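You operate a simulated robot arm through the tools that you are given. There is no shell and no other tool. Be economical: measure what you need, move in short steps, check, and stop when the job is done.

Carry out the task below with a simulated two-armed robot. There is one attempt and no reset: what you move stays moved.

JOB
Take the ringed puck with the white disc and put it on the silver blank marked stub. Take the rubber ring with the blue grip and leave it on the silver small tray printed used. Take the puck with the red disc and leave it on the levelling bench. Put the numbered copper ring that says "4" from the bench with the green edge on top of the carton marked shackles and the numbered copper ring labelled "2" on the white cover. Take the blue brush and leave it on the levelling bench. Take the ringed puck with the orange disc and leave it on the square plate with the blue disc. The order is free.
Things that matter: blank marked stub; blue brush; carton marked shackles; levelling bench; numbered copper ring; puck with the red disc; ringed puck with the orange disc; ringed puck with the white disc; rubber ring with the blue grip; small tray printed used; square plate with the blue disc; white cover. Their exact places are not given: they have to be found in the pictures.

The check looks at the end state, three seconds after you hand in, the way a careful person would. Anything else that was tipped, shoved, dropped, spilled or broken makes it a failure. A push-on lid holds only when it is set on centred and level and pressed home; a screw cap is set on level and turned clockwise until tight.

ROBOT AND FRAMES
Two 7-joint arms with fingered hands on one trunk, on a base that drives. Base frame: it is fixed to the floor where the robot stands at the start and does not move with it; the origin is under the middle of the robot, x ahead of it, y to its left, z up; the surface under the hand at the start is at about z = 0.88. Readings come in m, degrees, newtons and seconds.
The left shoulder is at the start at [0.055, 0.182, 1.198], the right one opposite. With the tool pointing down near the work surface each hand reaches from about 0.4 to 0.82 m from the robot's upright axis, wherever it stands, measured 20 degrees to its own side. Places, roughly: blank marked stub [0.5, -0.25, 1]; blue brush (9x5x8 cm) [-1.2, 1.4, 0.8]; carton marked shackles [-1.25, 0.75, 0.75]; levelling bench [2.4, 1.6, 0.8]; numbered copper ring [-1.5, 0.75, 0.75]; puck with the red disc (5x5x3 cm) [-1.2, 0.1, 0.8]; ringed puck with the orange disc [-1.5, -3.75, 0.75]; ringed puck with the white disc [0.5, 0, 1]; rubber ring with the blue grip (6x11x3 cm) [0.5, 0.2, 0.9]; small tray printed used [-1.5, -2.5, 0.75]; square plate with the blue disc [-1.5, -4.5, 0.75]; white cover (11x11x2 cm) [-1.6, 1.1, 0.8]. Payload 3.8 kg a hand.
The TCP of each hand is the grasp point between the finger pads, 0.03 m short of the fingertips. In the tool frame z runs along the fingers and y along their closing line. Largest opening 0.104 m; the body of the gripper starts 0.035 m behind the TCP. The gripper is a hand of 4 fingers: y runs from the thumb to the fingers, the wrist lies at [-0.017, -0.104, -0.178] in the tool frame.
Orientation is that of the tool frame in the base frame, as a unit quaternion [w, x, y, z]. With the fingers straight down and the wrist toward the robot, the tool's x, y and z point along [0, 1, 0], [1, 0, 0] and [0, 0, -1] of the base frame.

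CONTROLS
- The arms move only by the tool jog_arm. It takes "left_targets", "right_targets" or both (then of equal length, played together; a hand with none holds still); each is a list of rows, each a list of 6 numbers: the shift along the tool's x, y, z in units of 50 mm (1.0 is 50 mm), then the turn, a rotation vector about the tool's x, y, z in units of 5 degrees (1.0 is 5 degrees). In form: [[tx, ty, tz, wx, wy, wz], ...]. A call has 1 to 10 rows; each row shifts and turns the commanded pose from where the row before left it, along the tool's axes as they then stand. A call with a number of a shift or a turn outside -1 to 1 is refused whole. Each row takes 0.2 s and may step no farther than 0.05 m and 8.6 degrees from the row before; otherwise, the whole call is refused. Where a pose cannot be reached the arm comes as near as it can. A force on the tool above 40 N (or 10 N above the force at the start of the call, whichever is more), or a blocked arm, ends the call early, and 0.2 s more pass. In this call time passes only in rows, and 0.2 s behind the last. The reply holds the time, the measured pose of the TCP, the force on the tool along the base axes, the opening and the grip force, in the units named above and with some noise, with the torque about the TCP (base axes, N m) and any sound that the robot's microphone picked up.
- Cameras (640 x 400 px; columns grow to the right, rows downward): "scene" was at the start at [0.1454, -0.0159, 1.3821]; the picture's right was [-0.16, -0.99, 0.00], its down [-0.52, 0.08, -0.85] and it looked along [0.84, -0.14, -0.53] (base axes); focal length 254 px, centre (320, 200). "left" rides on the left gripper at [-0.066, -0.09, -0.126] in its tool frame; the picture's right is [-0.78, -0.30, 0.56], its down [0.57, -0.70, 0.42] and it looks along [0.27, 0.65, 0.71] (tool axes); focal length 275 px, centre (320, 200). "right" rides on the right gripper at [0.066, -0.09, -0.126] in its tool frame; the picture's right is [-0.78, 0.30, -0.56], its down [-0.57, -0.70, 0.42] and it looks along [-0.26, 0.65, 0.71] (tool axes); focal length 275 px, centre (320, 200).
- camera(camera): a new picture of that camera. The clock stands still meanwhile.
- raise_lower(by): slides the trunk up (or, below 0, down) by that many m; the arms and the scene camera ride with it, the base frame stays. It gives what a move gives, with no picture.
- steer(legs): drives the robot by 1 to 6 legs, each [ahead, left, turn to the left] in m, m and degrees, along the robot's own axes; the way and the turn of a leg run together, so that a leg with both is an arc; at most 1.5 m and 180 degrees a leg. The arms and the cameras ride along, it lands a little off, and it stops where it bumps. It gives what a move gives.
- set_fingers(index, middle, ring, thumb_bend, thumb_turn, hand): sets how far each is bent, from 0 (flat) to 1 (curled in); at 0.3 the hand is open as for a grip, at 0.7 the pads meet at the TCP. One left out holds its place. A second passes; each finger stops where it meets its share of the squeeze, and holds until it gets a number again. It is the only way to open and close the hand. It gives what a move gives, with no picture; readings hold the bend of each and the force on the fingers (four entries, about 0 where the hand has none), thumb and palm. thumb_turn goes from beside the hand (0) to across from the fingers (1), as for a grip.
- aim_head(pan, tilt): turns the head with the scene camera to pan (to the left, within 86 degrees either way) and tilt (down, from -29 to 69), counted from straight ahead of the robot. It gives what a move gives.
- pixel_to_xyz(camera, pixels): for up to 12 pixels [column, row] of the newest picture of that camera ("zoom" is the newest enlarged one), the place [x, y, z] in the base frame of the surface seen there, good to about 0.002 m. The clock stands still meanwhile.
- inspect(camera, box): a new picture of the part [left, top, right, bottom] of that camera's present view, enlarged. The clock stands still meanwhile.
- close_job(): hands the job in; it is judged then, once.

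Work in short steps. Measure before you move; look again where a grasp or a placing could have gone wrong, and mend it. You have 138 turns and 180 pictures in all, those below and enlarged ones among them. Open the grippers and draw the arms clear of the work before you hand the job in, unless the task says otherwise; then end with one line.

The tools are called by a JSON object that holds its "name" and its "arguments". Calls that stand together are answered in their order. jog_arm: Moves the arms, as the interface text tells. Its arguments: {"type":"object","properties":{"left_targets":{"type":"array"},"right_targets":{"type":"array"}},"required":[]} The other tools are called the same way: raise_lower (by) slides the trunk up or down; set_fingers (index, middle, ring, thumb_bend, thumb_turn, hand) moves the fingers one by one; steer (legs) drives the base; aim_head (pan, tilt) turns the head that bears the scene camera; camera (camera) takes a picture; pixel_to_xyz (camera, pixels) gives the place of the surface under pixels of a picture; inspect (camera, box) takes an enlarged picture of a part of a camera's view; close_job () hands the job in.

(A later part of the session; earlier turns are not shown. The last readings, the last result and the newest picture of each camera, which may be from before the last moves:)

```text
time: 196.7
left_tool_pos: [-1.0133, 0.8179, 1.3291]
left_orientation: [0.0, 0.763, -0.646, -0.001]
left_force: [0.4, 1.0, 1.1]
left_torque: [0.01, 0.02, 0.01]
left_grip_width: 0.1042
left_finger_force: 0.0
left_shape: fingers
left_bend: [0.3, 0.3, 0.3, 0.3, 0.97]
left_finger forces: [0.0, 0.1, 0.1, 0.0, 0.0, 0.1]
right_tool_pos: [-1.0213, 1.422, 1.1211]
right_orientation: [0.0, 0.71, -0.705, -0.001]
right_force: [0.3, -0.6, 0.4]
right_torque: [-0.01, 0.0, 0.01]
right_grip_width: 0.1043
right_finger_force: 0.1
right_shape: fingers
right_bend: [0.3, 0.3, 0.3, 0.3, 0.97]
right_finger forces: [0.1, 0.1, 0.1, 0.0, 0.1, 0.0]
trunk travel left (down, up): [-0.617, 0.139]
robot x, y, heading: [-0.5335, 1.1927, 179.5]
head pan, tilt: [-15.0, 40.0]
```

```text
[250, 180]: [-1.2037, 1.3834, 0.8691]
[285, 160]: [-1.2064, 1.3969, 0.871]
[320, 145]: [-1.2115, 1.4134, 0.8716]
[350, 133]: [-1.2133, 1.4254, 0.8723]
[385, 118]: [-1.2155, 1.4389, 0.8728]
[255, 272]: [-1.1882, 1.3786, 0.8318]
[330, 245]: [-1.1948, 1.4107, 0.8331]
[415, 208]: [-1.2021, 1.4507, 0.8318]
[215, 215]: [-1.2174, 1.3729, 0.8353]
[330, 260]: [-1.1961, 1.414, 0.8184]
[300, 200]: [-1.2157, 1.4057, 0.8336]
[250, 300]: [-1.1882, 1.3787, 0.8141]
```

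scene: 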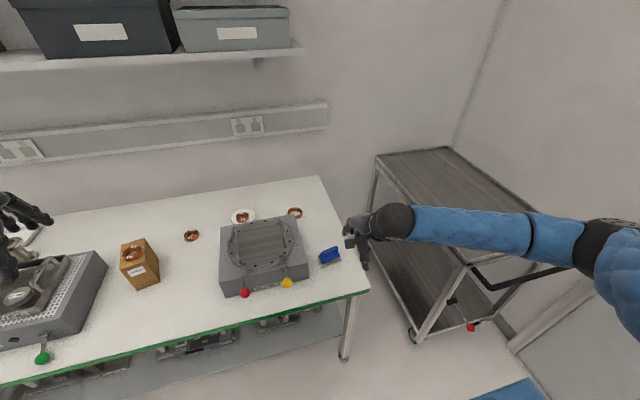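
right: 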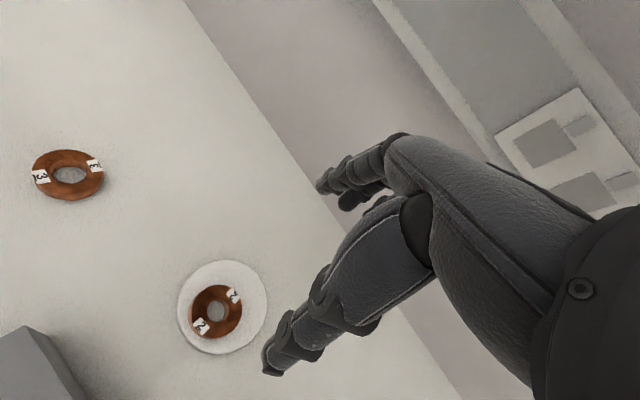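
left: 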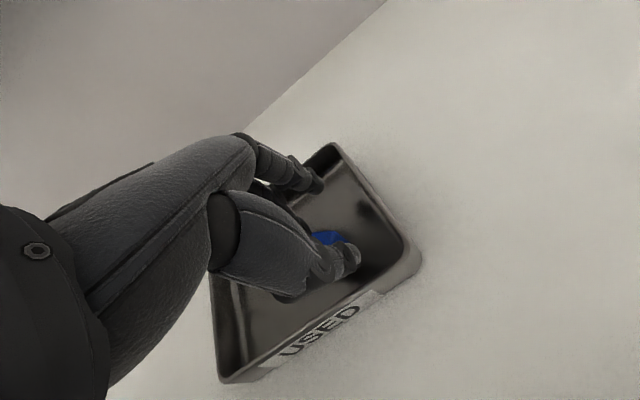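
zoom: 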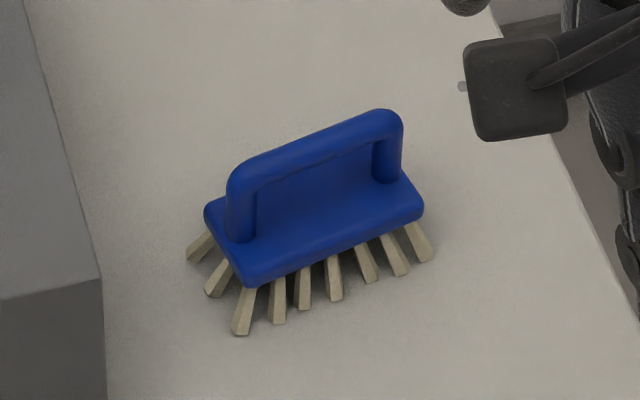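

Bar runs from (−1.203, 1.38) to (−1.216, 1.441), top 0.872; plate about 36 mm wide. I align the hand across it (yaw +12°) above the brush and lower.

{"name": "jog_arm", "arguments": {"right_targets": [[0.055, 0.945, 0, 0, 0, 0], [0.055, 0.945, 0, 0, 0, 0], [0.055, 0.945, 0, 0, 0, 0], [0.055, 0.945, 0, 0, 0, 0], [0, 0, 0.7, 0, 0, -1], [0, 0, 0.7, 0, 0, -1], [0, 0, 0.2, 0, 0, -0.4]]}}

{"name": "raise_lower", "arguments": {"by": -0.11}}

{"name": "camera", "arguments": {"camera": "right"}}

{"name": "camera", "arguments": {"camera": "scene"}}

```text
time: 198.3
left_tool_pos: [-1.0138, 0.8199, 1.3285]
left_orientation: [0.0, 0.763, -0.646, 0.0]
left_force: [-0.3, 0.2, 0.3]
left_torque: [-0.04, 0.04, 0.04]
left_grip_width: 0.1045
left_finger_force: 0.0
left_shape: fingers
left_bend: [0.3, 0.3, 0.3, 0.3, 0.97]
left_finger forces: [0.0, 0.0, 0.0, 0.0, 0.0, 0.0]
right_tool_pos: [-1.2095, 1.4097, 1.041]
right_orientation: [0.0, 0.78, -0.626, -0.001]
right_force: [-0.1, 0.5, -0.1]
right_torque: [0.0, -0.01, 0.01]
right_grip_width: 0.1043
right_finger_force: 0.1
right_shape: fingers
right_bend: [0.3, 0.3, 0.3, 0.3, 0.97]
right_finger forces: [0.1, 0.0, 0.0, 0.1, 0.0, 0.0]
trunk travel left (down, up): [-0.617, 0.139]
robot x, y, heading: [-0.5289, 1.1921, 180.1]
head pan, tilt: [-15.0, 40.0]
```

```text
time: 199.7
left_tool_pos: [-1.0142, 0.8192, 1.2189]
left_orientation: [0.0, 0.764, -0.645, -0.001]
left_force: [-0.2, 0.4, -0.7]
left_torque: [0.02, 0.01, -0.01]
left_grip_width: 0.1043
left_finger_force: 0.2
left_shape: fingers
left_bend: [0.3, 0.3, 0.3, 0.3, 0.97]
left_finger forces: [0.0, 0.0, 0.1, 0.0, 0.1, 0.0]
right_tool_pos: [-1.21, 1.4104, 0.9311]
right_orientation: [0.001, 0.779, -0.627, -0.001]
right_force: [0.2, 0.2, 0.6]
right_torque: [-0.01, -0.01, 0.04]
right_grip_width: 0.1043
right_finger_force: 0.1
right_shape: fingers
right_bend: [0.3, 0.3, 0.3, 0.3, 0.97]
right_finger forces: [0.0, 0.1, 0.0, 0.0, 0.1, 0.1]
trunk travel left (down, up): [-0.507, 0.249]
robot x, y, heading: [-0.5293, 1.193, 179.6]
head pan, tilt: [-15.0, 40.0]
```

```text
62 pictures are left
```

right: 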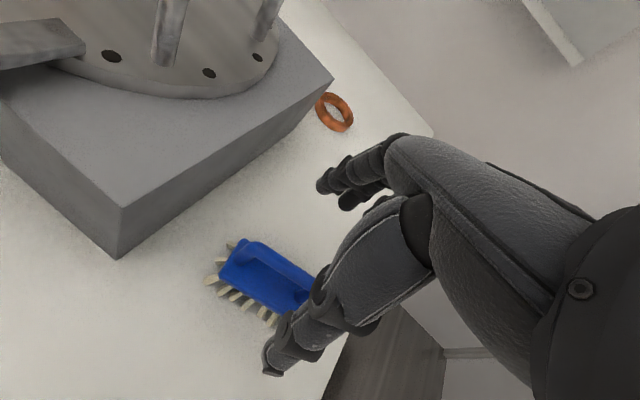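

```text
61 pictures are left
```

scene: 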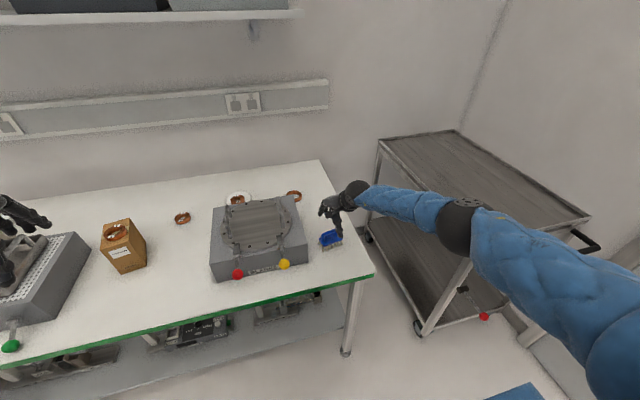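

Aligned over the brush. I lower to 0.857 and close the fingers.

{"name": "jog_arm", "arguments": {"right_targets": [[0, 0, 0.5, 0, 0, 0], [0, 0, 0.5, 0, 0, 0], [0, 0, 0.48, 0, 0, 0]]}}

{"name": "set_fingers", "arguments": {"hand": "right", "index": 0.7, "middle": 0.7, "ring": 0.7, "thumb_bend": 0.7}}

{"name": "inspect", "arguments": {"camera": "right", "box": [160, 140, 480, 400]}}

```text
time: 200.5
left_tool_pos: [-1.014, 0.818, 1.2187]
left_orientation: [-0.001, 0.763, -0.646, -0.001]
left_force: [0.4, -0.7, -0.4]
left_torque: [0.0, -0.02, -0.01]
left_grip_width: 0.1044
left_finger_force: 0.1
left_shape: fingers
left_bend: [0.3, 0.3, 0.3, 0.3, 0.97]
left_finger forces: [0.0, 0.1, 0.1, 0.0, 0.0, 0.0]
right_tool_pos: [-1.1976, 1.4185, 0.8866]
right_orientation: [-0.001, 0.779, -0.626, -0.003]
right_force: [-0.1, 0.2, 0.2]
right_torque: [0.02, -0.01, 0.0]
right_grip_width: 0.1044
right_finger_force: 0.1
right_shape: fingers
right_bend: [0.3, 0.3, 0.3, 0.3, 0.97]
right_finger forces: [0.0, 0.0, 0.1, 0.0, 0.1, 0.0]
right hand out of reach, approached as far as the arm can: row 2, 3
trunk travel left (down, up): [-0.507, 0.249]
robot x, y, heading: [-0.5314, 1.1915, 179.6]
head pan, tilt: [-15.0, 40.0]
```

```text
time: 201.5
left_tool_pos: [-1.0139, 0.8188, 1.2184]
left_orientation: [0.0, 0.763, -0.646, -0.001]
left_force: [0.4, -1.4, -0.1]
left_torque: [0.02, 0.03, -0.03]
left_grip_width: 0.1043
left_finger_force: 0.1
left_shape: fingers
left_bend: [0.3, 0.3, 0.3, 0.3, 0.97]
left_finger forces: [0.0, 0.0, 0.0, 0.1, 0.0, 0.1]
right_tool_pos: [-1.1982, 1.4185, 0.8855]
right_orientation: [0.0, 0.78, -0.626, -0.002]
right_force: [0.3, -0.2, 0.0]
right_torque: [0.0, 0.03, 0.02]
right_grip_width: 0.0083
right_finger_force: 2.4
right_shape: fingers
right_bend: [0.68, 0.69, 0.7, 0.68, 0.97]
right_finger forces: [1.7, 0.9, 0.1, 0.1, 2.1, 0.1]
trunk travel left (down, up): [-0.507, 0.249]
robot x, y, heading: [-0.5312, 1.1918, 179.4]
head pan, tilt: [-15.0, 40.0]
```

```text
1.54 times, centred on (320, 270) of right
```

zoom: 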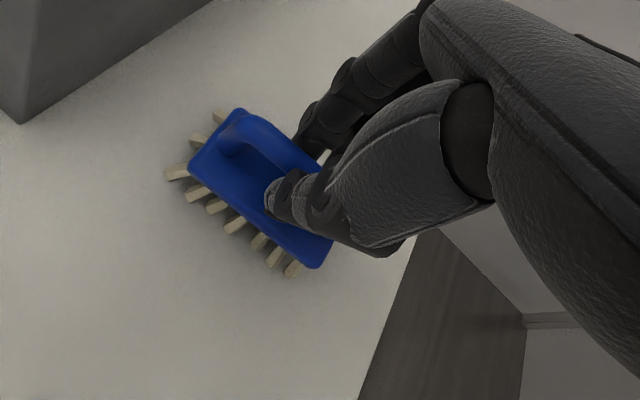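

The arm stopped 30 mm higher, but the pads now hold the handle bar (lightly). I squeeze harder on the bar.

{"name": "set_fingers", "arguments": {"hand": "right", "index": 0.8, "middle": 0.8, "ring": 0.8, "thumb_bend": 0.8}}

{"name": "inspect", "arguments": {"camera": "right", "box": [160, 140, 480, 400]}}

{"name": "inspect", "arguments": {"camera": "scene", "box": [295, 170, 385, 260]}}

```text
time: 202.5
left_tool_pos: [-1.0143, 0.8193, 1.2182]
left_orientation: [-0.001, 0.764, -0.646, 0.0]
left_force: [0.2, -0.3, 0.1]
left_torque: [0.02, 0.01, 0.0]
left_grip_width: 0.1044
left_finger_force: 0.1
left_shape: fingers
left_bend: [0.3, 0.3, 0.3, 0.3, 0.97]
left_finger forces: [0.0, 0.0, 0.0, 0.0, 0.0, 0.1]
right_tool_pos: [-1.1988, 1.4186, 0.8857]
right_orientation: [-0.001, 0.779, -0.627, -0.002]
right_force: [0.4, 0.7, -0.2]
right_torque: [-0.02, 0.0, 0.01]
right_grip_width: 0.0
right_finger_force: 4.7
right_shape: fingers
right_bend: [0.77, 0.79, 0.8, 0.74, 0.95]
right_finger forces: [0.0, 3.8, 0.2, 0.0, 5.4, 0.1]
trunk travel left (down, up): [-0.507, 0.249]
robot x, y, heading: [-0.5297, 1.1899, 179.7]
head pan, tilt: [-15.0, 40.0]
```

```text
1.54 times, centred on (320, 270) of right
```

zoom: 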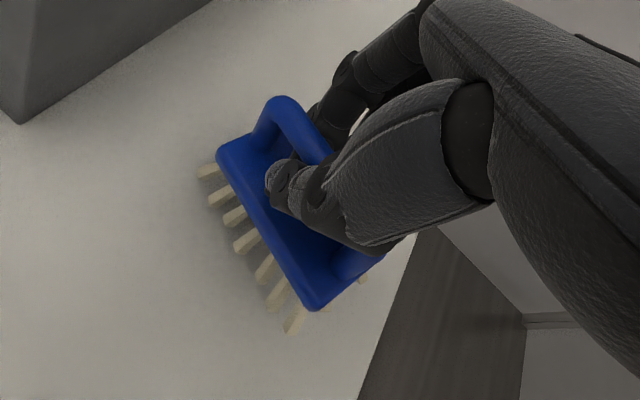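

```text
4.44 times, centred on (340, 215) of scene
```

zoom: 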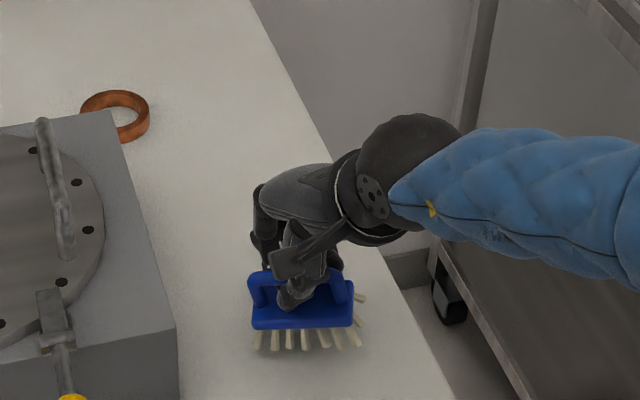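

The brush only turned under the light grip. I reopen, rise slightly, and re-measure the brush.

{"name": "set_fingers", "arguments": {"hand": "right", "index": 0.3, "middle": 0.3, "ring": 0.3, "thumb_bend": 0.3}}

{"name": "raise_lower", "arguments": {"by": 0.06}}

{"name": "inspect", "arguments": {"camera": "right", "box": [160, 200, 400, 390]}}

{"name": "inspect", "arguments": {"camera": "scene", "box": [310, 215, 360, 265]}}

```text
time: 203.5
left_tool_pos: [-1.0149, 0.8186, 1.2176]
left_orientation: [-0.001, 0.763, -0.647, 0.0]
left_force: [-0.8, -0.2, -0.1]
left_torque: [-0.04, 0.03, 0.01]
left_grip_width: 0.1042
left_finger_force: 0.0
left_shape: fingers
left_bend: [0.3, 0.3, 0.3, 0.3, 0.97]
left_finger forces: [0.0, 0.1, 0.1, 0.0, 0.0, 0.1]
right_tool_pos: [-1.1983, 1.4194, 0.8867]
right_orientation: [-0.001, 0.779, -0.627, -0.002]
right_force: [-1.0, -0.2, -0.6]
right_torque: [0.01, 0.04, 0.01]
right_grip_width: 0.1044
right_finger_force: 0.1
right_shape: fingers
right_bend: [0.3, 0.3, 0.3, 0.3, 0.97]
right_finger forces: [0.0, 0.0, 0.1, 0.1, 0.0, 0.0]
trunk travel left (down, up): [-0.507, 0.249]
robot x, y, heading: [-0.5309, 1.1917, 179.5]
head pan, tilt: [-15.0, 40.0]
```

```text
time: 204.5
left_tool_pos: [-1.015, 0.8201, 1.2789]
left_orientation: [0.0, 0.763, -0.646, -0.001]
left_force: [1.0, -0.6, 0.0]
left_torque: [0.0, -0.03, 0.02]
left_grip_width: 0.1042
left_finger_force: 0.1
left_shape: fingers
left_bend: [0.3, 0.3, 0.3, 0.3, 0.97]
left_finger forces: [0.0, 0.0, 0.0, 0.1, 0.1, 0.0]
right_tool_pos: [-1.1977, 1.4192, 0.9513]
right_orientation: [0.001, 0.778, -0.628, -0.005]
right_force: [-0.2, 1.0, -1.0]
right_torque: [0.01, -0.02, 0.0]
right_grip_width: 0.1041
right_finger_force: 0.1
right_shape: fingers
right_bend: [0.3, 0.3, 0.3, 0.3, 0.97]
right_finger forces: [0.0, 0.0, 0.0, 0.1, 0.0, 0.0]
trunk travel left (down, up): [-0.567, 0.189]
robot x, y, heading: [-0.528, 1.1895, 179.6]
head pan, tilt: [-15.0, 40.0]
```

```text
2.11 times, centred on (280, 295) of right
```

zoom: 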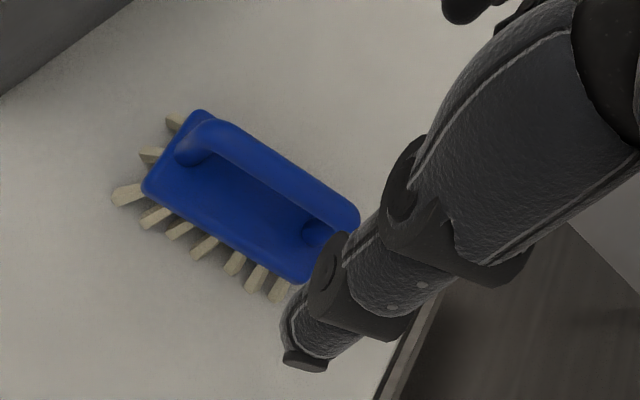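

```text
8.00 times, centred on (335, 240) of scene
```

zoom: 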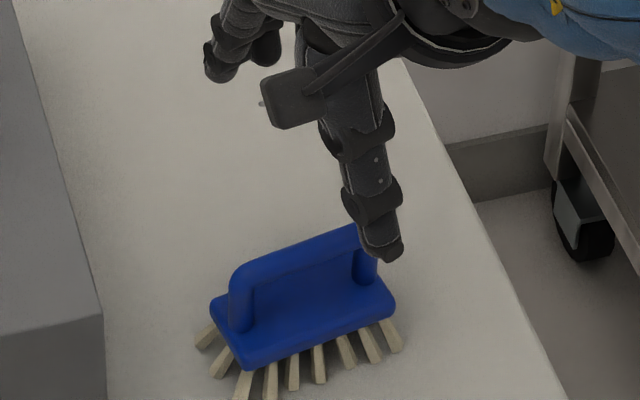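

The brush stands upright. I measure its bar again.

{"name": "pixel_to_xyz", "arguments": {"camera": "zoom", "pixels": [[242, 275], [280, 262], [310, 250], [340, 238], [250, 355], [320, 335], [388, 308], [215, 310], [300, 300]]}}

```text
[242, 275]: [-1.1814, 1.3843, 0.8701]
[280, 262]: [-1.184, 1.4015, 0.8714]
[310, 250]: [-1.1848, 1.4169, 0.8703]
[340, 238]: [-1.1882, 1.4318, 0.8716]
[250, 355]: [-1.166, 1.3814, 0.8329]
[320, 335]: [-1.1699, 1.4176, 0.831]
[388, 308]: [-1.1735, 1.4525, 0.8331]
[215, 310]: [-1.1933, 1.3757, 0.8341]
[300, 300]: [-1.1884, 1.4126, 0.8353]
```

Bar centre is now (−1.185, 1.413). I shift the hand to it and lower with the trunk to TCP 0.857, then close.

{"name": "jog_arm", "arguments": {"right_targets": [[0.18, -0.22, 0, 0, 0, 0]]}}

{"name": "raise_lower", "arguments": {"by": -0.06}}

{"name": "inspect", "arguments": {"camera": "right", "box": [160, 140, 480, 400]}}

```text
time: 204.9
left_tool_pos: [-1.0138, 0.8198, 1.2791]
left_orientation: [-0.001, 0.763, -0.646, 0.0]
left_force: [-0.8, 0.5, -0.5]
left_torque: [-0.03, 0.03, 0.01]
left_grip_width: 0.1044
left_finger_force: 0.0
left_shape: fingers
left_bend: [0.3, 0.3, 0.3, 0.3, 0.97]
left_finger forces: [0.0, 0.1, 0.1, 0.0, 0.0, 0.0]
right_tool_pos: [-1.1846, 1.4111, 0.9518]
right_orientation: [0.002, 0.779, -0.628, -0.005]
right_force: [0.4, -0.3, -0.3]
right_torque: [-0.03, -0.01, -0.03]
right_grip_width: 0.104
right_finger_force: 0.0
right_shape: fingers
right_bend: [0.3, 0.3, 0.3, 0.3, 0.97]
right_finger forces: [0.0, 0.1, 0.0, 0.0, 0.1, 0.0]
trunk travel left (down, up): [-0.567, 0.189]
robot x, y, heading: [-0.5297, 1.1905, 179.9]
head pan, tilt: [-15.0, 40.0]
```

```text
time: 205.9
left_tool_pos: [-1.0137, 0.8206, 1.2194]
left_orientation: [-0.001, 0.763, -0.646, -0.001]
left_force: [0.1, 0.9, 0.3]
left_torque: [0.01, -0.01, -0.02]
left_grip_width: 0.1045
left_finger_force: 0.0
left_shape: fingers
left_bend: [0.3, 0.3, 0.3, 0.3, 0.97]
left_finger forces: [0.0, 0.1, 0.0, 0.0, 0.0, 0.1]
right_tool_pos: [-1.1846, 1.4122, 0.8925]
right_orientation: [0.002, 0.779, -0.627, -0.005]
right_force: [0.3, -0.1, -0.1]
right_torque: [-0.04, -0.01, 0.0]
right_grip_width: 0.1042
right_finger_force: 0.0
right_shape: fingers
right_bend: [0.3, 0.3, 0.3, 0.3, 0.97]
right_finger forces: [0.0, 0.0, 0.0, 0.1, 0.0, 0.0]
trunk travel left (down, up): [-0.507, 0.249]
robot x, y, heading: [-0.53, 1.1936, 180.0]
head pan, tilt: [-15.0, 40.0]
```

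```text
1.54 times, centred on (320, 270) of right
```

zoom: 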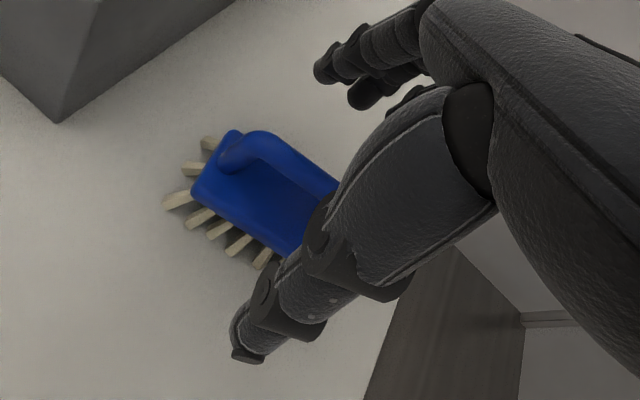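

The brush is straddled by thumb and fingers. I lower 36 mm more and close.

{"name": "raise_lower", "arguments": {"by": -0.036}}

{"name": "set_fingers", "arguments": {"hand": "right", "index": 0.7, "middle": 0.7, "ring": 0.7, "thumb_bend": 0.7}}

{"name": "inspect", "arguments": {"camera": "right", "box": [160, 140, 480, 400]}}

```text
time: 206.7
left_tool_pos: [-1.0139, 0.8185, 1.1829]
left_orientation: [0.0, 0.763, -0.646, -0.001]
left_force: [-0.6, -0.6, -0.7]
left_torque: [-0.04, 0.0, 0.01]
left_grip_width: 0.1043
left_finger_force: 0.1
left_shape: fingers
left_bend: [0.3, 0.3, 0.3, 0.3, 0.97]
left_finger forces: [0.0, 0.0, 0.0, 0.1, 0.1, 0.0]
right_tool_pos: [-1.184, 1.4118, 0.8566]
right_orientation: [0.002, 0.779, -0.627, -0.005]
right_force: [0.5, -0.6, 0.4]
right_torque: [0.01, 0.0, -0.02]
right_grip_width: 0.1042
right_finger_force: 0.1
right_shape: fingers
right_bend: [0.3, 0.3, 0.3, 0.3, 0.97]
right_finger forces: [0.1, 0.0, 0.1, 0.1, 0.1, 0.0]
trunk travel left (down, up): [-0.471, 0.285]
robot x, y, heading: [-0.5298, 1.1944, 180.0]
head pan, tilt: [-15.0, 40.0]
```

```text
time: 207.7
left_tool_pos: [-1.0144, 0.82, 1.1829]
left_orientation: [0.0, 0.763, -0.646, 0.0]
left_force: [-0.3, 0.9, -0.9]
left_torque: [0.01, 0.0, 0.01]
left_grip_width: 0.1046
left_finger_force: 0.2
left_shape: fingers
left_bend: [0.3, 0.3, 0.3, 0.3, 0.97]
left_finger forces: [0.1, 0.0, 0.0, 0.1, 0.0, 0.1]
right_tool_pos: [-1.1859, 1.4123, 0.8564]
right_orientation: [0.003, 0.779, -0.627, -0.006]
right_force: [-0.5, 0.8, 1.5]
right_torque: [-0.05, -0.04, -0.01]
right_grip_width: 0.0367
right_finger_force: 16.3
right_shape: fingers
right_bend: [0.61, 0.64, 0.66, 0.56, 0.94]
right_finger forces: [7.2, 6.0, 3.0, 0.0, 16.1, 0.0]
trunk travel left (down, up): [-0.471, 0.285]
robot x, y, heading: [-0.5281, 1.1935, 179.8]
head pan, tilt: [-15.0, 40.0]
```

```text
1.54 times, centred on (320, 270) of right
```

zoom: 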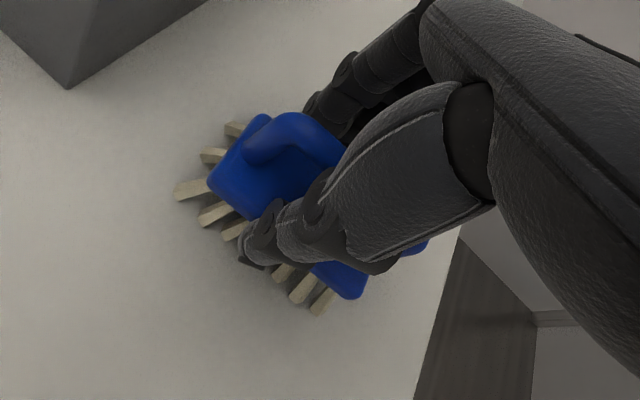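

Firm grip on the brush base (7+6+3 vs 16 N). I lift it 0.2 m and drive to the red-disc puck for the left hand.

{"name": "raise_lower", "arguments": {"by": 0.2}}

{"name": "steer", "arguments": {"legs": [[0, 0.82, 0]]}}

{"name": "aim_head", "arguments": {"pan": 15, "tilt": 40}}

{"name": "camera", "arguments": {"camera": "scene"}}

{"name": "inspect", "arguments": {"camera": "right", "box": [160, 140, 480, 400]}}

```text
time: 209.9
left_tool_pos: [-1.0142, 0.8194, 1.3825]
left_orientation: [0.001, 0.763, -0.646, -0.001]
left_force: [0.8, -0.1, -0.8]
left_torque: [0.0, -0.02, -0.01]
left_grip_width: 0.1043
left_finger_force: 0.0
left_shape: fingers
left_bend: [0.3, 0.3, 0.3, 0.3, 0.97]
left_finger forces: [0.0, 0.0, 0.1, 0.0, 0.0, 0.1]
right_tool_pos: [-1.1854, 1.4109, 1.0552]
right_orientation: [0.002, 0.779, -0.628, -0.005]
right_force: [0.2, -0.4, -1.4]
right_torque: [-0.02, -0.01, 0.01]
right_grip_width: 0.0369
right_finger_force: 16.1
right_shape: fingers
right_bend: [0.61, 0.64, 0.66, 0.56, 0.94]
right_finger forces: [7.0, 6.0, 3.2, 0.1, 16.2, 0.0]
trunk travel left (down, up): [-0.671, 0.085]
robot x, y, heading: [-0.5276, 1.1911, 179.5]
head pan, tilt: [-15.0, 40.0]
```

```text
time: 214.3
left_tool_pos: [-1.0153, -0.0035, 1.3827]
left_orientation: [0.0, 0.764, -0.645, 0.0]
left_force: [0.3, 0.2, -0.2]
left_torque: [0.01, 0.0, 0.01]
left_grip_width: 0.1044
left_finger_force: 0.1
left_shape: fingers
left_bend: [0.3, 0.3, 0.3, 0.3, 0.97]
left_finger forces: [0.0, 0.0, 0.0, 0.0, 0.0, 0.0]
right_tool_pos: [-1.1864, 0.588, 1.0566]
right_orientation: [0.001, 0.78, -0.625, -0.005]
right_force: [-0.2, 0.3, -0.6]
right_torque: [0.03, -0.02, -0.02]
right_grip_width: 0.0363
right_finger_force: 16.4
right_shape: fingers
right_bend: [0.61, 0.64, 0.66, 0.56, 0.94]
right_finger forces: [7.0, 6.0, 3.2, 0.0, 16.2, 0.0]
trunk travel left (down, up): [-0.671, 0.085]
robot x, y, heading: [-0.5314, 0.3701, 179.8]
head pan, tilt: [-15.0, 40.0]
```

```text
time: 215.2
left_tool_pos: [-1.0155, -0.0034, 1.3824]
left_orientation: [-0.001, 0.764, -0.645, 0.0]
left_force: [-0.1, -0.2, 0.7]
left_torque: [0.01, -0.01, -0.02]
left_grip_width: 0.1044
left_finger_force: 0.1
left_shape: fingers
left_bend: [0.3, 0.3, 0.3, 0.3, 0.97]
left_finger forces: [0.0, 0.0, 0.1, 0.0, 0.1, 0.1]
right_tool_pos: [-1.188, 0.5887, 1.0559]
right_orientation: [0.002, 0.78, -0.626, -0.005]
right_force: [0.5, 0.9, -1.5]
right_torque: [-0.03, 0.02, -0.02]
right_grip_width: 0.0366
right_finger_force: 16.4
right_shape: fingers
right_bend: [0.61, 0.64, 0.66, 0.56, 0.94]
right_finger forces: [7.0, 6.0, 3.2, 0.1, 16.2, 0.0]
trunk travel left (down, up): [-0.671, 0.085]
robot x, y, heading: [-0.5312, 0.37, 180.2]
head pan, tilt: [15.0, 40.0]
```

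```text
53 pictures are left
```

scene: 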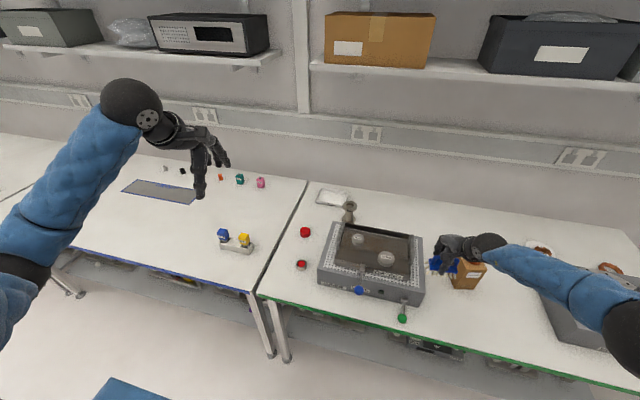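

```text
1.54 times, centred on (320, 270) of right
```

zoom: 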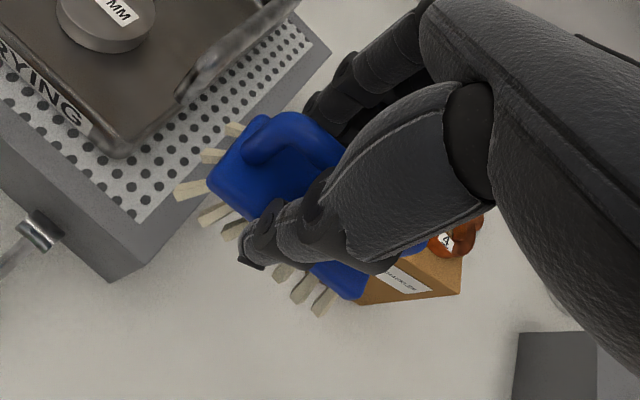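

The brush is carried securely (bottom ≈1.0). I zoom on the red-disc puck and measure; then I'll raise the right arm before lowering the trunk.

{"name": "inspect", "arguments": {"camera": "scene", "box": [280, 215, 360, 295]}}

{"name": "pixel_to_xyz", "arguments": {"camera": "zoom", "pixels": [[245, 238], [215, 240], [280, 240], [245, 222], [245, 255], [245, 275], [375, 265], [390, 225], [265, 100], [420, 290]]}}

{"name": "jog_arm", "arguments": {"right_targets": [[0, -0.3, -0.9, 0, 0, 0], [0, -0.3, -0.9, 0, 0, 0], [0, -0.3, -0.9, 0, 0, 0], [0, -0.3, -0.9, 0, 0, 0], [0, -0.3, -0.9, 0, 0, 0]]}}

```text
5.00 times, centred on (320, 255) of scene
```

zoom: 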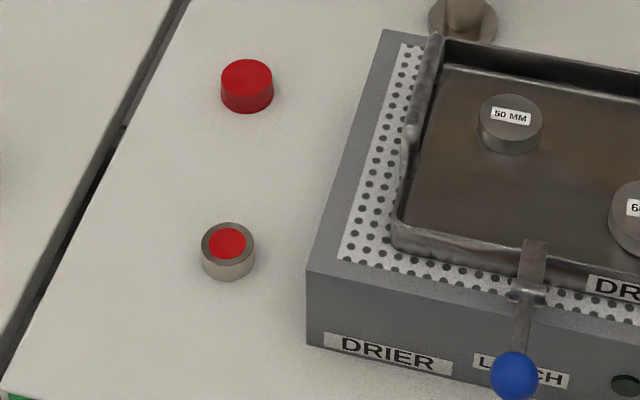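

```text
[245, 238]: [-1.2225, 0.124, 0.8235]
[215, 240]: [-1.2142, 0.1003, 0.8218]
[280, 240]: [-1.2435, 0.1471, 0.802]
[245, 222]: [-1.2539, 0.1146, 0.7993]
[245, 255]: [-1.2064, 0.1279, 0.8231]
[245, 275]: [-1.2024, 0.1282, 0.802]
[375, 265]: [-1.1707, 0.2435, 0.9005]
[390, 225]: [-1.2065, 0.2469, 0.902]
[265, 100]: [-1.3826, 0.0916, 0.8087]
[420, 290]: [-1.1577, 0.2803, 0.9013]
```

```text
time: 216.4
left_tool_pos: [-1.0139, -0.0046, 1.3821]
left_orientation: [0.0, 0.764, -0.645, -0.001]
left_force: [-0.5, -0.1, 0.4]
left_torque: [-0.02, 0.05, 0.02]
left_grip_width: 0.1045
left_finger_force: 0.0
left_shape: fingers
left_bend: [0.3, 0.3, 0.3, 0.3, 0.97]
left_finger forces: [0.1, 0.1, 0.0, 0.0, 0.0, 0.0]
right_tool_pos: [-1.1107, 0.6031, 1.2806]
right_orientation: [0.002, 0.78, -0.626, -0.006]
right_force: [0.2, 0.1, -0.1]
right_torque: [0.01, 0.05, -0.01]
right_grip_width: 0.0362
right_finger_force: 16.5
right_shape: fingers
right_bend: [0.61, 0.64, 0.66, 0.56, 0.94]
right_finger forces: [6.9, 6.1, 3.1, 0.0, 16.1, 0.0]
trunk travel left (down, up): [-0.671, 0.085]
robot x, y, heading: [-0.5331, 0.367, 179.9]
head pan, tilt: [15.0, 40.0]
```

Red-disc puck centre ≈ (−1.216, 0.113), top 0.8235; drier wall at y ≈ 0.20. I move the left hand above it (yaw −20° so the wrist stays left), raise the right hand further, then lower the trunk 0.28 m.

{"name": "jog_arm", "arguments": {"left_targets": [[-0.6, 0.718, 0, 0, 0, 0], [-0.6, 0.718, 0, 0, 0, 0], [-0.6, 0.718, 0, 0, 0, 0], [-0.6, 0.718, 0, 0, 0, 0], [-0.6, 0.718, 0, 0, 0, 0], [0, 0, 0.5, 0, 0, 1], [0, 0, 0.5, 0, 0, 1], [0, 0, 0.5, 0, 0, 1], [0, 0, 0.5, 0, 0, 1]], "right_targets": [[0, 0, -0.2, 0, 0, 0], [0, 0, -0.2, 0, 0, 0], [0, 0, -0.2, 0, 0, 0], [0, 0, -0.2, 0, 0, 0], [0, 0, -0.2, 0, 0, 0], [0, 0, -0.2, 0, 0, 0], [0, 0, -0.2, 0, 0, 0], [0, 0, -0.2, 0, 0, 0], [0, 0, -0.2, 0, 0, 0]]}}

{"name": "raise_lower", "arguments": {"by": -0.28}}

{"name": "camera", "arguments": {"camera": "left"}}

{"name": "camera", "arguments": {"camera": "scene"}}

```text
time: 218.4
left_tool_pos: [-1.2187, 0.1132, 1.2828]
left_orientation: [0.0, -0.64, 0.768, 0.002]
left_force: [0.2, -0.3, 0.5]
left_torque: [0.01, 0.01, 0.0]
left_grip_width: 0.1044
left_finger_force: 0.0
left_shape: fingers
left_bend: [0.3, 0.3, 0.3, 0.3, 0.97]
left_finger forces: [0.1, 0.0, 0.1, 0.0, 0.0, 0.0]
right_tool_pos: [-1.1105, 0.6034, 1.3706]
right_orientation: [0.002, 0.78, -0.626, -0.006]
right_force: [-0.2, -1.5, -0.7]
right_torque: [-0.01, 0.01, 0.01]
right_grip_width: 0.0365
right_finger_force: 15.9
right_shape: fingers
right_bend: [0.61, 0.64, 0.66, 0.56, 0.94]
right_finger forces: [7.0, 5.8, 3.1, 0.1, 16.0, 0.1]
trunk travel left (down, up): [-0.671, 0.085]
robot x, y, heading: [-0.5328, 0.3703, 179.8]
head pan, tilt: [15.0, 40.0]
```

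```text
time: 221.3
left_tool_pos: [-1.2183, 0.1141, 1.0053]
left_orientation: [0.0, -0.641, 0.768, 0.002]
left_force: [-0.2, -0.1, 0.3]
left_torque: [0.03, 0.0, 0.03]
left_grip_width: 0.1046
left_finger_force: 0.0
left_shape: fingers
left_bend: [0.3, 0.3, 0.3, 0.3, 0.97]
left_finger forces: [0.1, 0.0, 0.0, 0.0, 0.0, 0.1]
right_tool_pos: [-1.1116, 0.6024, 1.09]
right_orientation: [0.002, 0.78, -0.626, -0.005]
right_force: [0.0, 0.2, -0.4]
right_torque: [0.0, 0.01, 0.03]
right_grip_width: 0.0369
right_finger_force: 16.2
right_shape: fingers
right_bend: [0.61, 0.64, 0.66, 0.56, 0.94]
right_finger forces: [7.0, 5.9, 3.1, 0.0, 16.0, 0.0]
trunk travel left (down, up): [-0.391, 0.365]
robot x, y, heading: [-0.532, 0.37, 180.1]
head pan, tilt: [15.0, 40.0]
```

```text
50 pictures are left
```

left: 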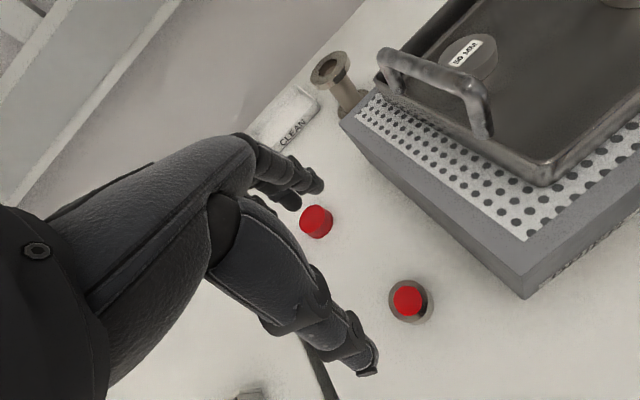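

```text
49 pictures are left
```

scene: 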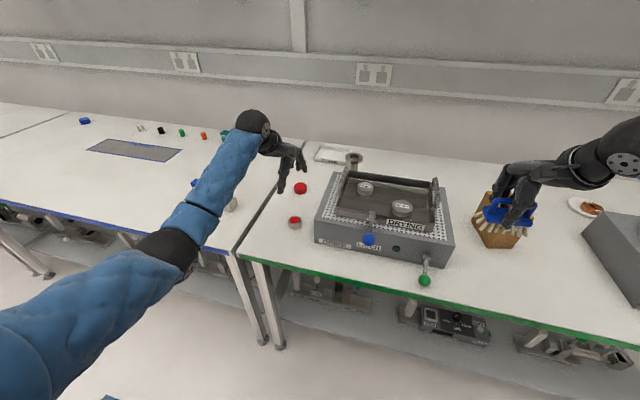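

The puck is exactly under the grasp (predicted (408,297), seen (408,300)). I descend half by trunk, half by arm, then close.

{"name": "raise_lower", "arguments": {"by": -0.085}}

{"name": "jog_arm", "arguments": {"left_targets": [[0, 0, 0.6, 0, 0, 0], [0, 0, 0.6, 0, 0, 0], [0, 0, 0.48, 0, 0, 0]]}}

{"name": "inspect", "arguments": {"camera": "left", "box": [200, 140, 480, 360]}}

```text
time: 222.5
left_tool_pos: [-1.2161, 0.1146, 0.9186]
left_orientation: [0.0, -0.642, 0.767, 0.001]
left_force: [0.1, 0.3, -0.6]
left_torque: [-0.01, 0.02, 0.0]
left_grip_width: 0.1043
left_finger_force: 0.0
left_shape: fingers
left_bend: [0.3, 0.3, 0.3, 0.3, 0.97]
left_finger forces: [0.0, 0.1, 0.1, 0.1, 0.0, 0.0]
right_tool_pos: [-1.1098, 0.6038, 1.0062]
right_orientation: [0.003, 0.779, -0.626, -0.005]
right_force: [0.2, -0.6, -0.2]
right_torque: [0.0, 0.02, -0.03]
right_grip_width: 0.0365
right_finger_force: 15.9
right_shape: fingers
right_bend: [0.61, 0.64, 0.66, 0.56, 0.94]
right_finger forces: [7.0, 6.0, 3.1, 0.0, 16.1, 0.0]
trunk travel left (down, up): [-0.306, 0.45]
robot x, y, heading: [-0.5318, 0.3712, 179.8]
head pan, tilt: [15.0, 40.0]
```

```text
time: 223.3
left_tool_pos: [-1.2183, 0.1144, 0.8326]
left_orientation: [0.0, -0.641, 0.768, 0.002]
left_force: [0.0, -0.8, -0.7]
left_torque: [0.0, -0.01, -0.03]
left_grip_width: 0.1045
left_finger_force: 0.1
left_shape: fingers
left_bend: [0.3, 0.3, 0.3, 0.3, 0.97]
left_finger forces: [0.0, 0.0, 0.0, 0.0, 0.0, 0.0]
right_tool_pos: [-1.1116, 0.6035, 1.0041]
right_orientation: [0.003, 0.78, -0.625, -0.006]
right_force: [-0.3, -0.2, -0.1]
right_torque: [-0.01, 0.02, -0.04]
right_grip_width: 0.0367
right_finger_force: 15.7
right_shape: fingers
right_bend: [0.61, 0.64, 0.66, 0.56, 0.94]
right_finger forces: [7.0, 5.8, 3.1, 0.0, 16.1, 0.0]
trunk travel left (down, up): [-0.306, 0.45]
robot x, y, heading: [-0.5315, 0.3684, 179.8]
head pan, tilt: [15.0, 40.0]
```

```text
1.82 times, centred on (340, 250) of left
```

zoom: 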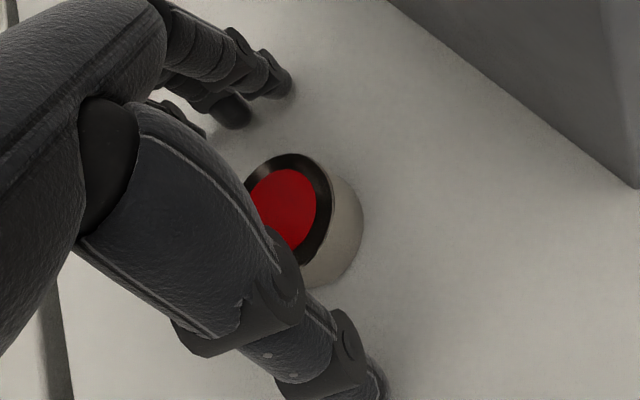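

The puck stands between thumb and fingers. I close the left hand and lift with arm and trunk.

{"name": "set_fingers", "arguments": {"hand": "left", "index": 0.7, "middle": 0.7, "ring": 0.7, "thumb_bend": 0.7}}

{"name": "jog_arm", "arguments": {"left_targets": [[0, 0, -0.5, 0, 0, 0], [0, 0, -0.8, 0, 0, 0], [0, 0, -0.8, 0, 0, 0]]}}

{"name": "raise_lower", "arguments": {"by": 0.15}}

{"name": "inspect", "arguments": {"camera": "left", "box": [200, 140, 480, 360]}}

```text
time: 224.3
left_tool_pos: [-1.2181, 0.1162, 0.8347]
left_orientation: [-0.001, -0.64, 0.768, 0.002]
left_force: [-3.9, 0.0, 7.0]
left_torque: [-0.08, 0.26, -0.02]
left_grip_width: 0.0367
left_finger_force: 19.1
left_shape: fingers
left_bend: [0.6, 0.61, 0.7, 0.56, 0.96]
left_finger forces: [7.6, 15.7, 0.1, 0.0, 14.1, 0.0]
right_tool_pos: [-1.1106, 0.6034, 1.0053]
right_orientation: [0.002, 0.78, -0.626, -0.005]
right_force: [0.0, 0.1, -0.2]
right_torque: [-0.01, 0.01, -0.01]
right_grip_width: 0.0365
right_finger_force: 15.9
right_shape: fingers
right_bend: [0.61, 0.64, 0.66, 0.56, 0.94]
right_finger forces: [7.0, 5.9, 3.1, 0.0, 16.0, 0.0]
trunk travel left (down, up): [-0.306, 0.45]
robot x, y, heading: [-0.5304, 0.3702, 180.0]
head pan, tilt: [15.0, 40.0]
```

```text
time: 225.1
left_tool_pos: [-1.2174, 0.1149, 0.94]
left_orientation: [0.001, -0.641, 0.768, 0.001]
left_force: [-0.2, 0.3, -2.8]
left_torque: [-0.01, -0.01, 0.02]
left_grip_width: 0.0365
left_finger_force: 15.4
left_shape: fingers
left_bend: [0.6, 0.62, 0.7, 0.56, 0.95]
left_finger forces: [7.4, 8.6, 0.0, 0.1, 14.8, 0.1]
right_tool_pos: [-1.111, 0.6042, 1.0059]
right_orientation: [0.003, 0.78, -0.626, -0.005]
right_force: [0.4, -0.2, -1.6]
right_torque: [-0.02, 0.02, 0.01]
right_grip_width: 0.0367
right_finger_force: 15.9
right_shape: fingers
right_bend: [0.61, 0.64, 0.66, 0.56, 0.94]
right_finger forces: [7.1, 5.8, 3.1, 0.0, 16.1, 0.0]
trunk travel left (down, up): [-0.306, 0.45]
robot x, y, heading: [-0.5345, 0.3685, 179.9]
head pan, tilt: [15.0, 40.0]
```

```text
time: 226.8
left_tool_pos: [-1.2187, 0.1141, 1.0888]
left_orientation: [0.001, -0.641, 0.768, 0.0]
left_force: [-0.4, -0.6, -2.9]
left_torque: [0.02, 0.01, -0.03]
left_grip_width: 0.0365
left_finger_force: 15.5
left_shape: fingers
left_bend: [0.6, 0.62, 0.7, 0.56, 0.95]
left_finger forces: [7.2, 8.6, 0.1, 0.0, 14.6, 0.1]
right_tool_pos: [-1.1113, 0.604, 1.1542]
right_orientation: [0.002, 0.78, -0.626, -0.005]
right_force: [1.2, -0.1, -0.6]
right_torque: [-0.02, 0.0, -0.06]
right_grip_width: 0.0366
right_finger_force: 16.4
right_shape: fingers
right_bend: [0.61, 0.64, 0.66, 0.56, 0.94]
right_finger forces: [7.0, 5.9, 3.1, 0.0, 16.0, 0.1]
trunk travel left (down, up): [-0.456, 0.3]
robot x, y, heading: [-0.5335, 0.3684, 179.9]
head pan, tilt: [15.0, 40.0]
```

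```text
1.82 times, centred on (340, 250) of left
```

zoom: 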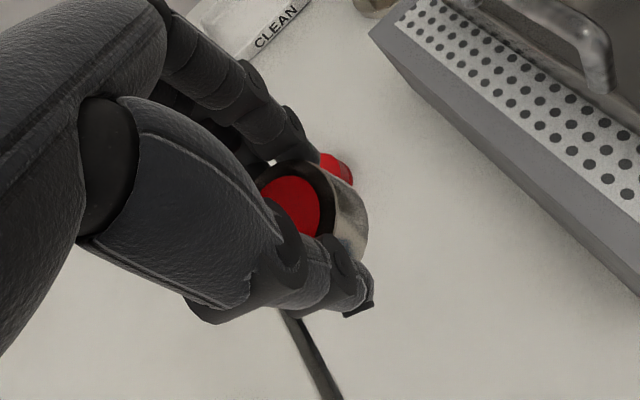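

Both items are held. I pull the left hand in, back off, turn to face +y, and look for the levelling bench.

{"name": "jog_arm", "arguments": {"left_targets": [[0, -0.9, -0.3, 0, 0, 0], [0, -0.9, -0.3, 0, 0, 0], [0, -0.9, -0.3, 0, 0, 0], [0, 0, 0, 0, 0, 0]], "right_targets": [[0, -0.4, -0.2, 0, 0, 0], [0, -0.4, -0.2, 0, 0, 0], [0, -0.4, 0, 0, 0, 0], [0, -0.2, 0, 0, 0, 0]]}}

{"name": "steer", "arguments": {"legs": [[-0.17, 0, 0], [0, 0, -90]]}}

{"name": "aim_head", "arguments": {"pan": -45, "tilt": 15}}

{"name": "camera", "arguments": {"camera": "scene"}}

{"name": "aim_head", "arguments": {"pan": 10, "tilt": 15}}

{"name": "camera", "arguments": {"camera": "scene"}}

```text
time: 227.8
left_tool_pos: [-1.0845, 0.0896, 1.1323]
left_orientation: [0.001, -0.641, 0.768, 0.0]
left_force: [0.2, 0.2, -3.0]
left_torque: [-0.03, 0.01, 0.04]
left_grip_width: 0.0367
left_finger_force: 15.6
left_shape: fingers
left_bend: [0.6, 0.62, 0.7, 0.56, 0.95]
left_finger forces: [7.3, 8.5, 0.1, 0.0, 14.6, 0.1]
right_tool_pos: [-1.0428, 0.6196, 1.1736]
right_orientation: [0.002, 0.78, -0.626, -0.004]
right_force: [0.2, -0.1, -1.0]
right_torque: [0.07, -0.03, 0.02]
right_grip_width: 0.0368
right_finger_force: 15.7
right_shape: fingers
right_bend: [0.61, 0.64, 0.66, 0.56, 0.94]
right_finger forces: [7.0, 5.8, 3.1, 0.1, 15.9, 0.0]
trunk travel left (down, up): [-0.456, 0.3]
robot x, y, heading: [-0.532, 0.3683, 180.1]
head pan, tilt: [15.0, 40.0]
```

```text
time: 233.2
left_tool_pos: [-0.6319, 0.9277, 1.1327]
left_orientation: [0.001, 0.1, 0.995, 0.0]
left_force: [0.3, -0.6, -2.7]
left_torque: [-0.02, 0.01, -0.01]
left_grip_width: 0.036
left_finger_force: 15.2
left_shape: fingers
left_bend: [0.61, 0.62, 0.7, 0.57, 0.95]
left_finger forces: [7.3, 8.2, 0.1, 0.1, 13.9, 0.0]
right_tool_pos: [-0.1032, 0.8733, 1.174]
right_orientation: [0.002, -0.098, 0.995, 0.005]
right_force: [-0.4, -0.4, -0.8]
right_torque: [0.01, 0.03, 0.01]
right_grip_width: 0.0361
right_finger_force: 15.7
right_shape: fingers
right_bend: [0.62, 0.65, 0.66, 0.56, 0.94]
right_finger forces: [6.8, 5.6, 2.9, 0.0, 15.2, 0.0]
trunk travel left (down, up): [-0.456, 0.3]
robot x, y, heading: [-0.3618, 0.3681, 88.4]
head pan, tilt: [15.0, 40.0]
```

```text
time: 234.4
left_tool_pos: [-0.6308, 0.9281, 1.1327]
left_orientation: [0.001, 0.1, 0.995, 0.0]
left_force: [-0.6, 0.4, -2.3]
left_torque: [0.03, -0.03, -0.01]
left_grip_width: 0.0359
left_finger_force: 15.3
left_shape: fingers
left_bend: [0.61, 0.62, 0.7, 0.57, 0.95]
left_finger forces: [7.2, 8.2, 0.0, 0.1, 14.0, 0.1]
right_tool_pos: [-0.1029, 0.8742, 1.1743]
right_orientation: [0.002, -0.097, 0.995, 0.005]
right_force: [0.0, -0.3, -2.0]
right_torque: [-0.02, 0.02, -0.01]
right_grip_width: 0.0363
right_finger_force: 15.5
right_shape: fingers
right_bend: [0.62, 0.65, 0.66, 0.56, 0.94]
right_finger forces: [6.8, 5.7, 2.9, 0.1, 15.3, 0.0]
trunk travel left (down, up): [-0.456, 0.3]
robot x, y, heading: [-0.3618, 0.3688, 88.7]
head pan, tilt: [-45.0, 15.0]
```

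```text
46 pictures are left
```

scene: 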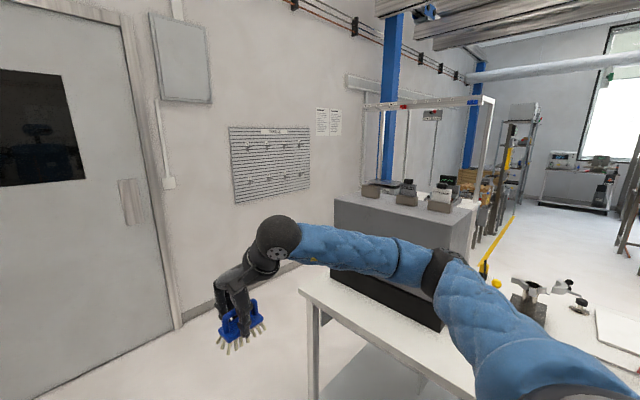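

```text
time: 235.7
left_tool_pos: [-0.6318, 0.927, 1.1334]
left_orientation: [0.001, 0.1, 0.995, 0.0]
left_force: [0.7, 0.6, -2.6]
left_torque: [0.04, -0.01, 0.01]
left_grip_width: 0.036
left_finger_force: 14.3
left_shape: fingers
left_bend: [0.61, 0.62, 0.7, 0.57, 0.95]
left_finger forces: [7.2, 8.2, 0.0, 0.0, 13.9, 0.0]
right_tool_pos: [-0.1035, 0.8737, 1.1738]
right_orientation: [0.002, -0.099, 0.995, 0.005]
right_force: [0.4, 0.2, -0.3]
right_torque: [-0.01, 0.0, 0.02]
right_grip_width: 0.0362
right_finger_force: 14.8
right_shape: fingers
right_bend: [0.62, 0.65, 0.66, 0.56, 0.94]
right_finger forces: [6.8, 5.6, 2.9, 0.1, 15.3, 0.0]
trunk travel left (down, up): [-0.456, 0.3]
robot x, y, heading: [-0.3628, 0.3682, 88.9]
head pan, tilt: [10.0, 15.0]
```

```text
45 pictures are left
```

scene: 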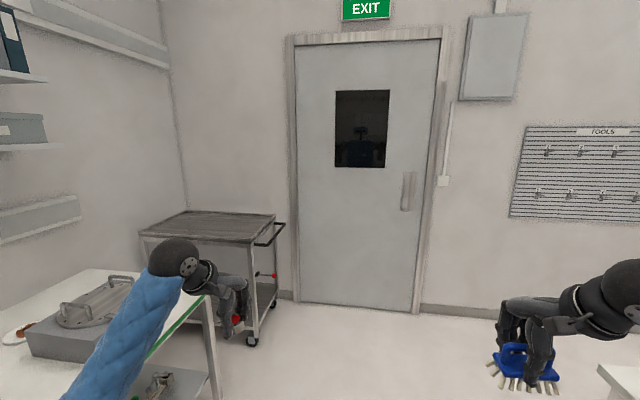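

I measure the table end, wall and trolley to plan the way around the table.

{"name": "pixel_to_xyz", "arguments": {"camera": "scene", "pixels": [[600, 368], [625, 370], [450, 306], [350, 310], [250, 345], [560, 312], [270, 240], [500, 340], [425, 350], [600, 330]]}}

{"name": "aim_head", "arguments": {"pan": -60, "tilt": 25}}

{"name": "camera", "arguments": {"camera": "scene"}}

{"name": "pixel_to_xyz", "arguments": {"camera": "scene", "pixels": [[300, 200], [340, 200], [380, 190], [420, 190], [300, 170], [440, 150], [480, 150], [250, 220], [200, 230], [240, 180]]}}

```text
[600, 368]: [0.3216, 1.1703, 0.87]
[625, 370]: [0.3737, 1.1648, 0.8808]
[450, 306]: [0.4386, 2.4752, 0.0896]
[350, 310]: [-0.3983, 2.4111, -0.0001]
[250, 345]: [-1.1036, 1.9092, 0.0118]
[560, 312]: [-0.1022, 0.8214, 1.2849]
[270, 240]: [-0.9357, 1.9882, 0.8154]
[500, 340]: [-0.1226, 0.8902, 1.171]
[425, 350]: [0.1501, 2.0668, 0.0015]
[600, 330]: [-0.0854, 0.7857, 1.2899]
```

```text
time: 237.1
left_tool_pos: [-0.6303, 0.9283, 1.1344]
left_orientation: [0.001, 0.1, 0.995, 0.001]
left_force: [0.1, 0.1, -2.8]
left_torque: [0.02, 0.04, -0.03]
left_grip_width: 0.0363
left_finger_force: 15.0
left_shape: fingers
left_bend: [0.61, 0.62, 0.7, 0.57, 0.95]
left_finger forces: [7.2, 8.2, 0.1, 0.0, 13.9, 0.1]
right_tool_pos: [-0.1032, 0.8737, 1.1745]
right_orientation: [0.002, -0.098, 0.995, 0.004]
right_force: [1.1, 0.2, 0.0]
right_torque: [0.04, 0.01, 0.03]
right_grip_width: 0.0364
right_finger_force: 15.0
right_shape: fingers
right_bend: [0.62, 0.65, 0.66, 0.56, 0.94]
right_finger forces: [6.9, 5.7, 3.0, 0.0, 15.3, 0.1]
trunk travel left (down, up): [-0.456, 0.3]
robot x, y, heading: [-0.3657, 0.3675, 88.8]
head pan, tilt: [-60.0, 25.0]
```

```text
44 pictures are left
```

scene: 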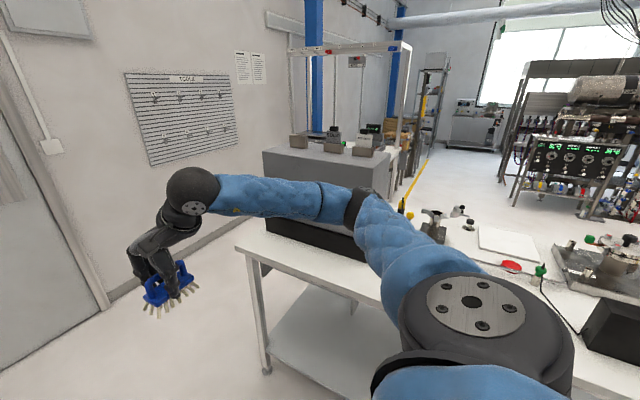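

```text
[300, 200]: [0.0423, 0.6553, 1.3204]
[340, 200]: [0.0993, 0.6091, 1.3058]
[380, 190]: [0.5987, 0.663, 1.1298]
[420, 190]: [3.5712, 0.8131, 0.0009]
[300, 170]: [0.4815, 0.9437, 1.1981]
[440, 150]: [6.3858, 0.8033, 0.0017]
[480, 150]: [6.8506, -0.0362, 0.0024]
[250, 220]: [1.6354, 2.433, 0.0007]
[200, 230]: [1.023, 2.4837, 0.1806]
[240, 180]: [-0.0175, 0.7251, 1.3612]
```

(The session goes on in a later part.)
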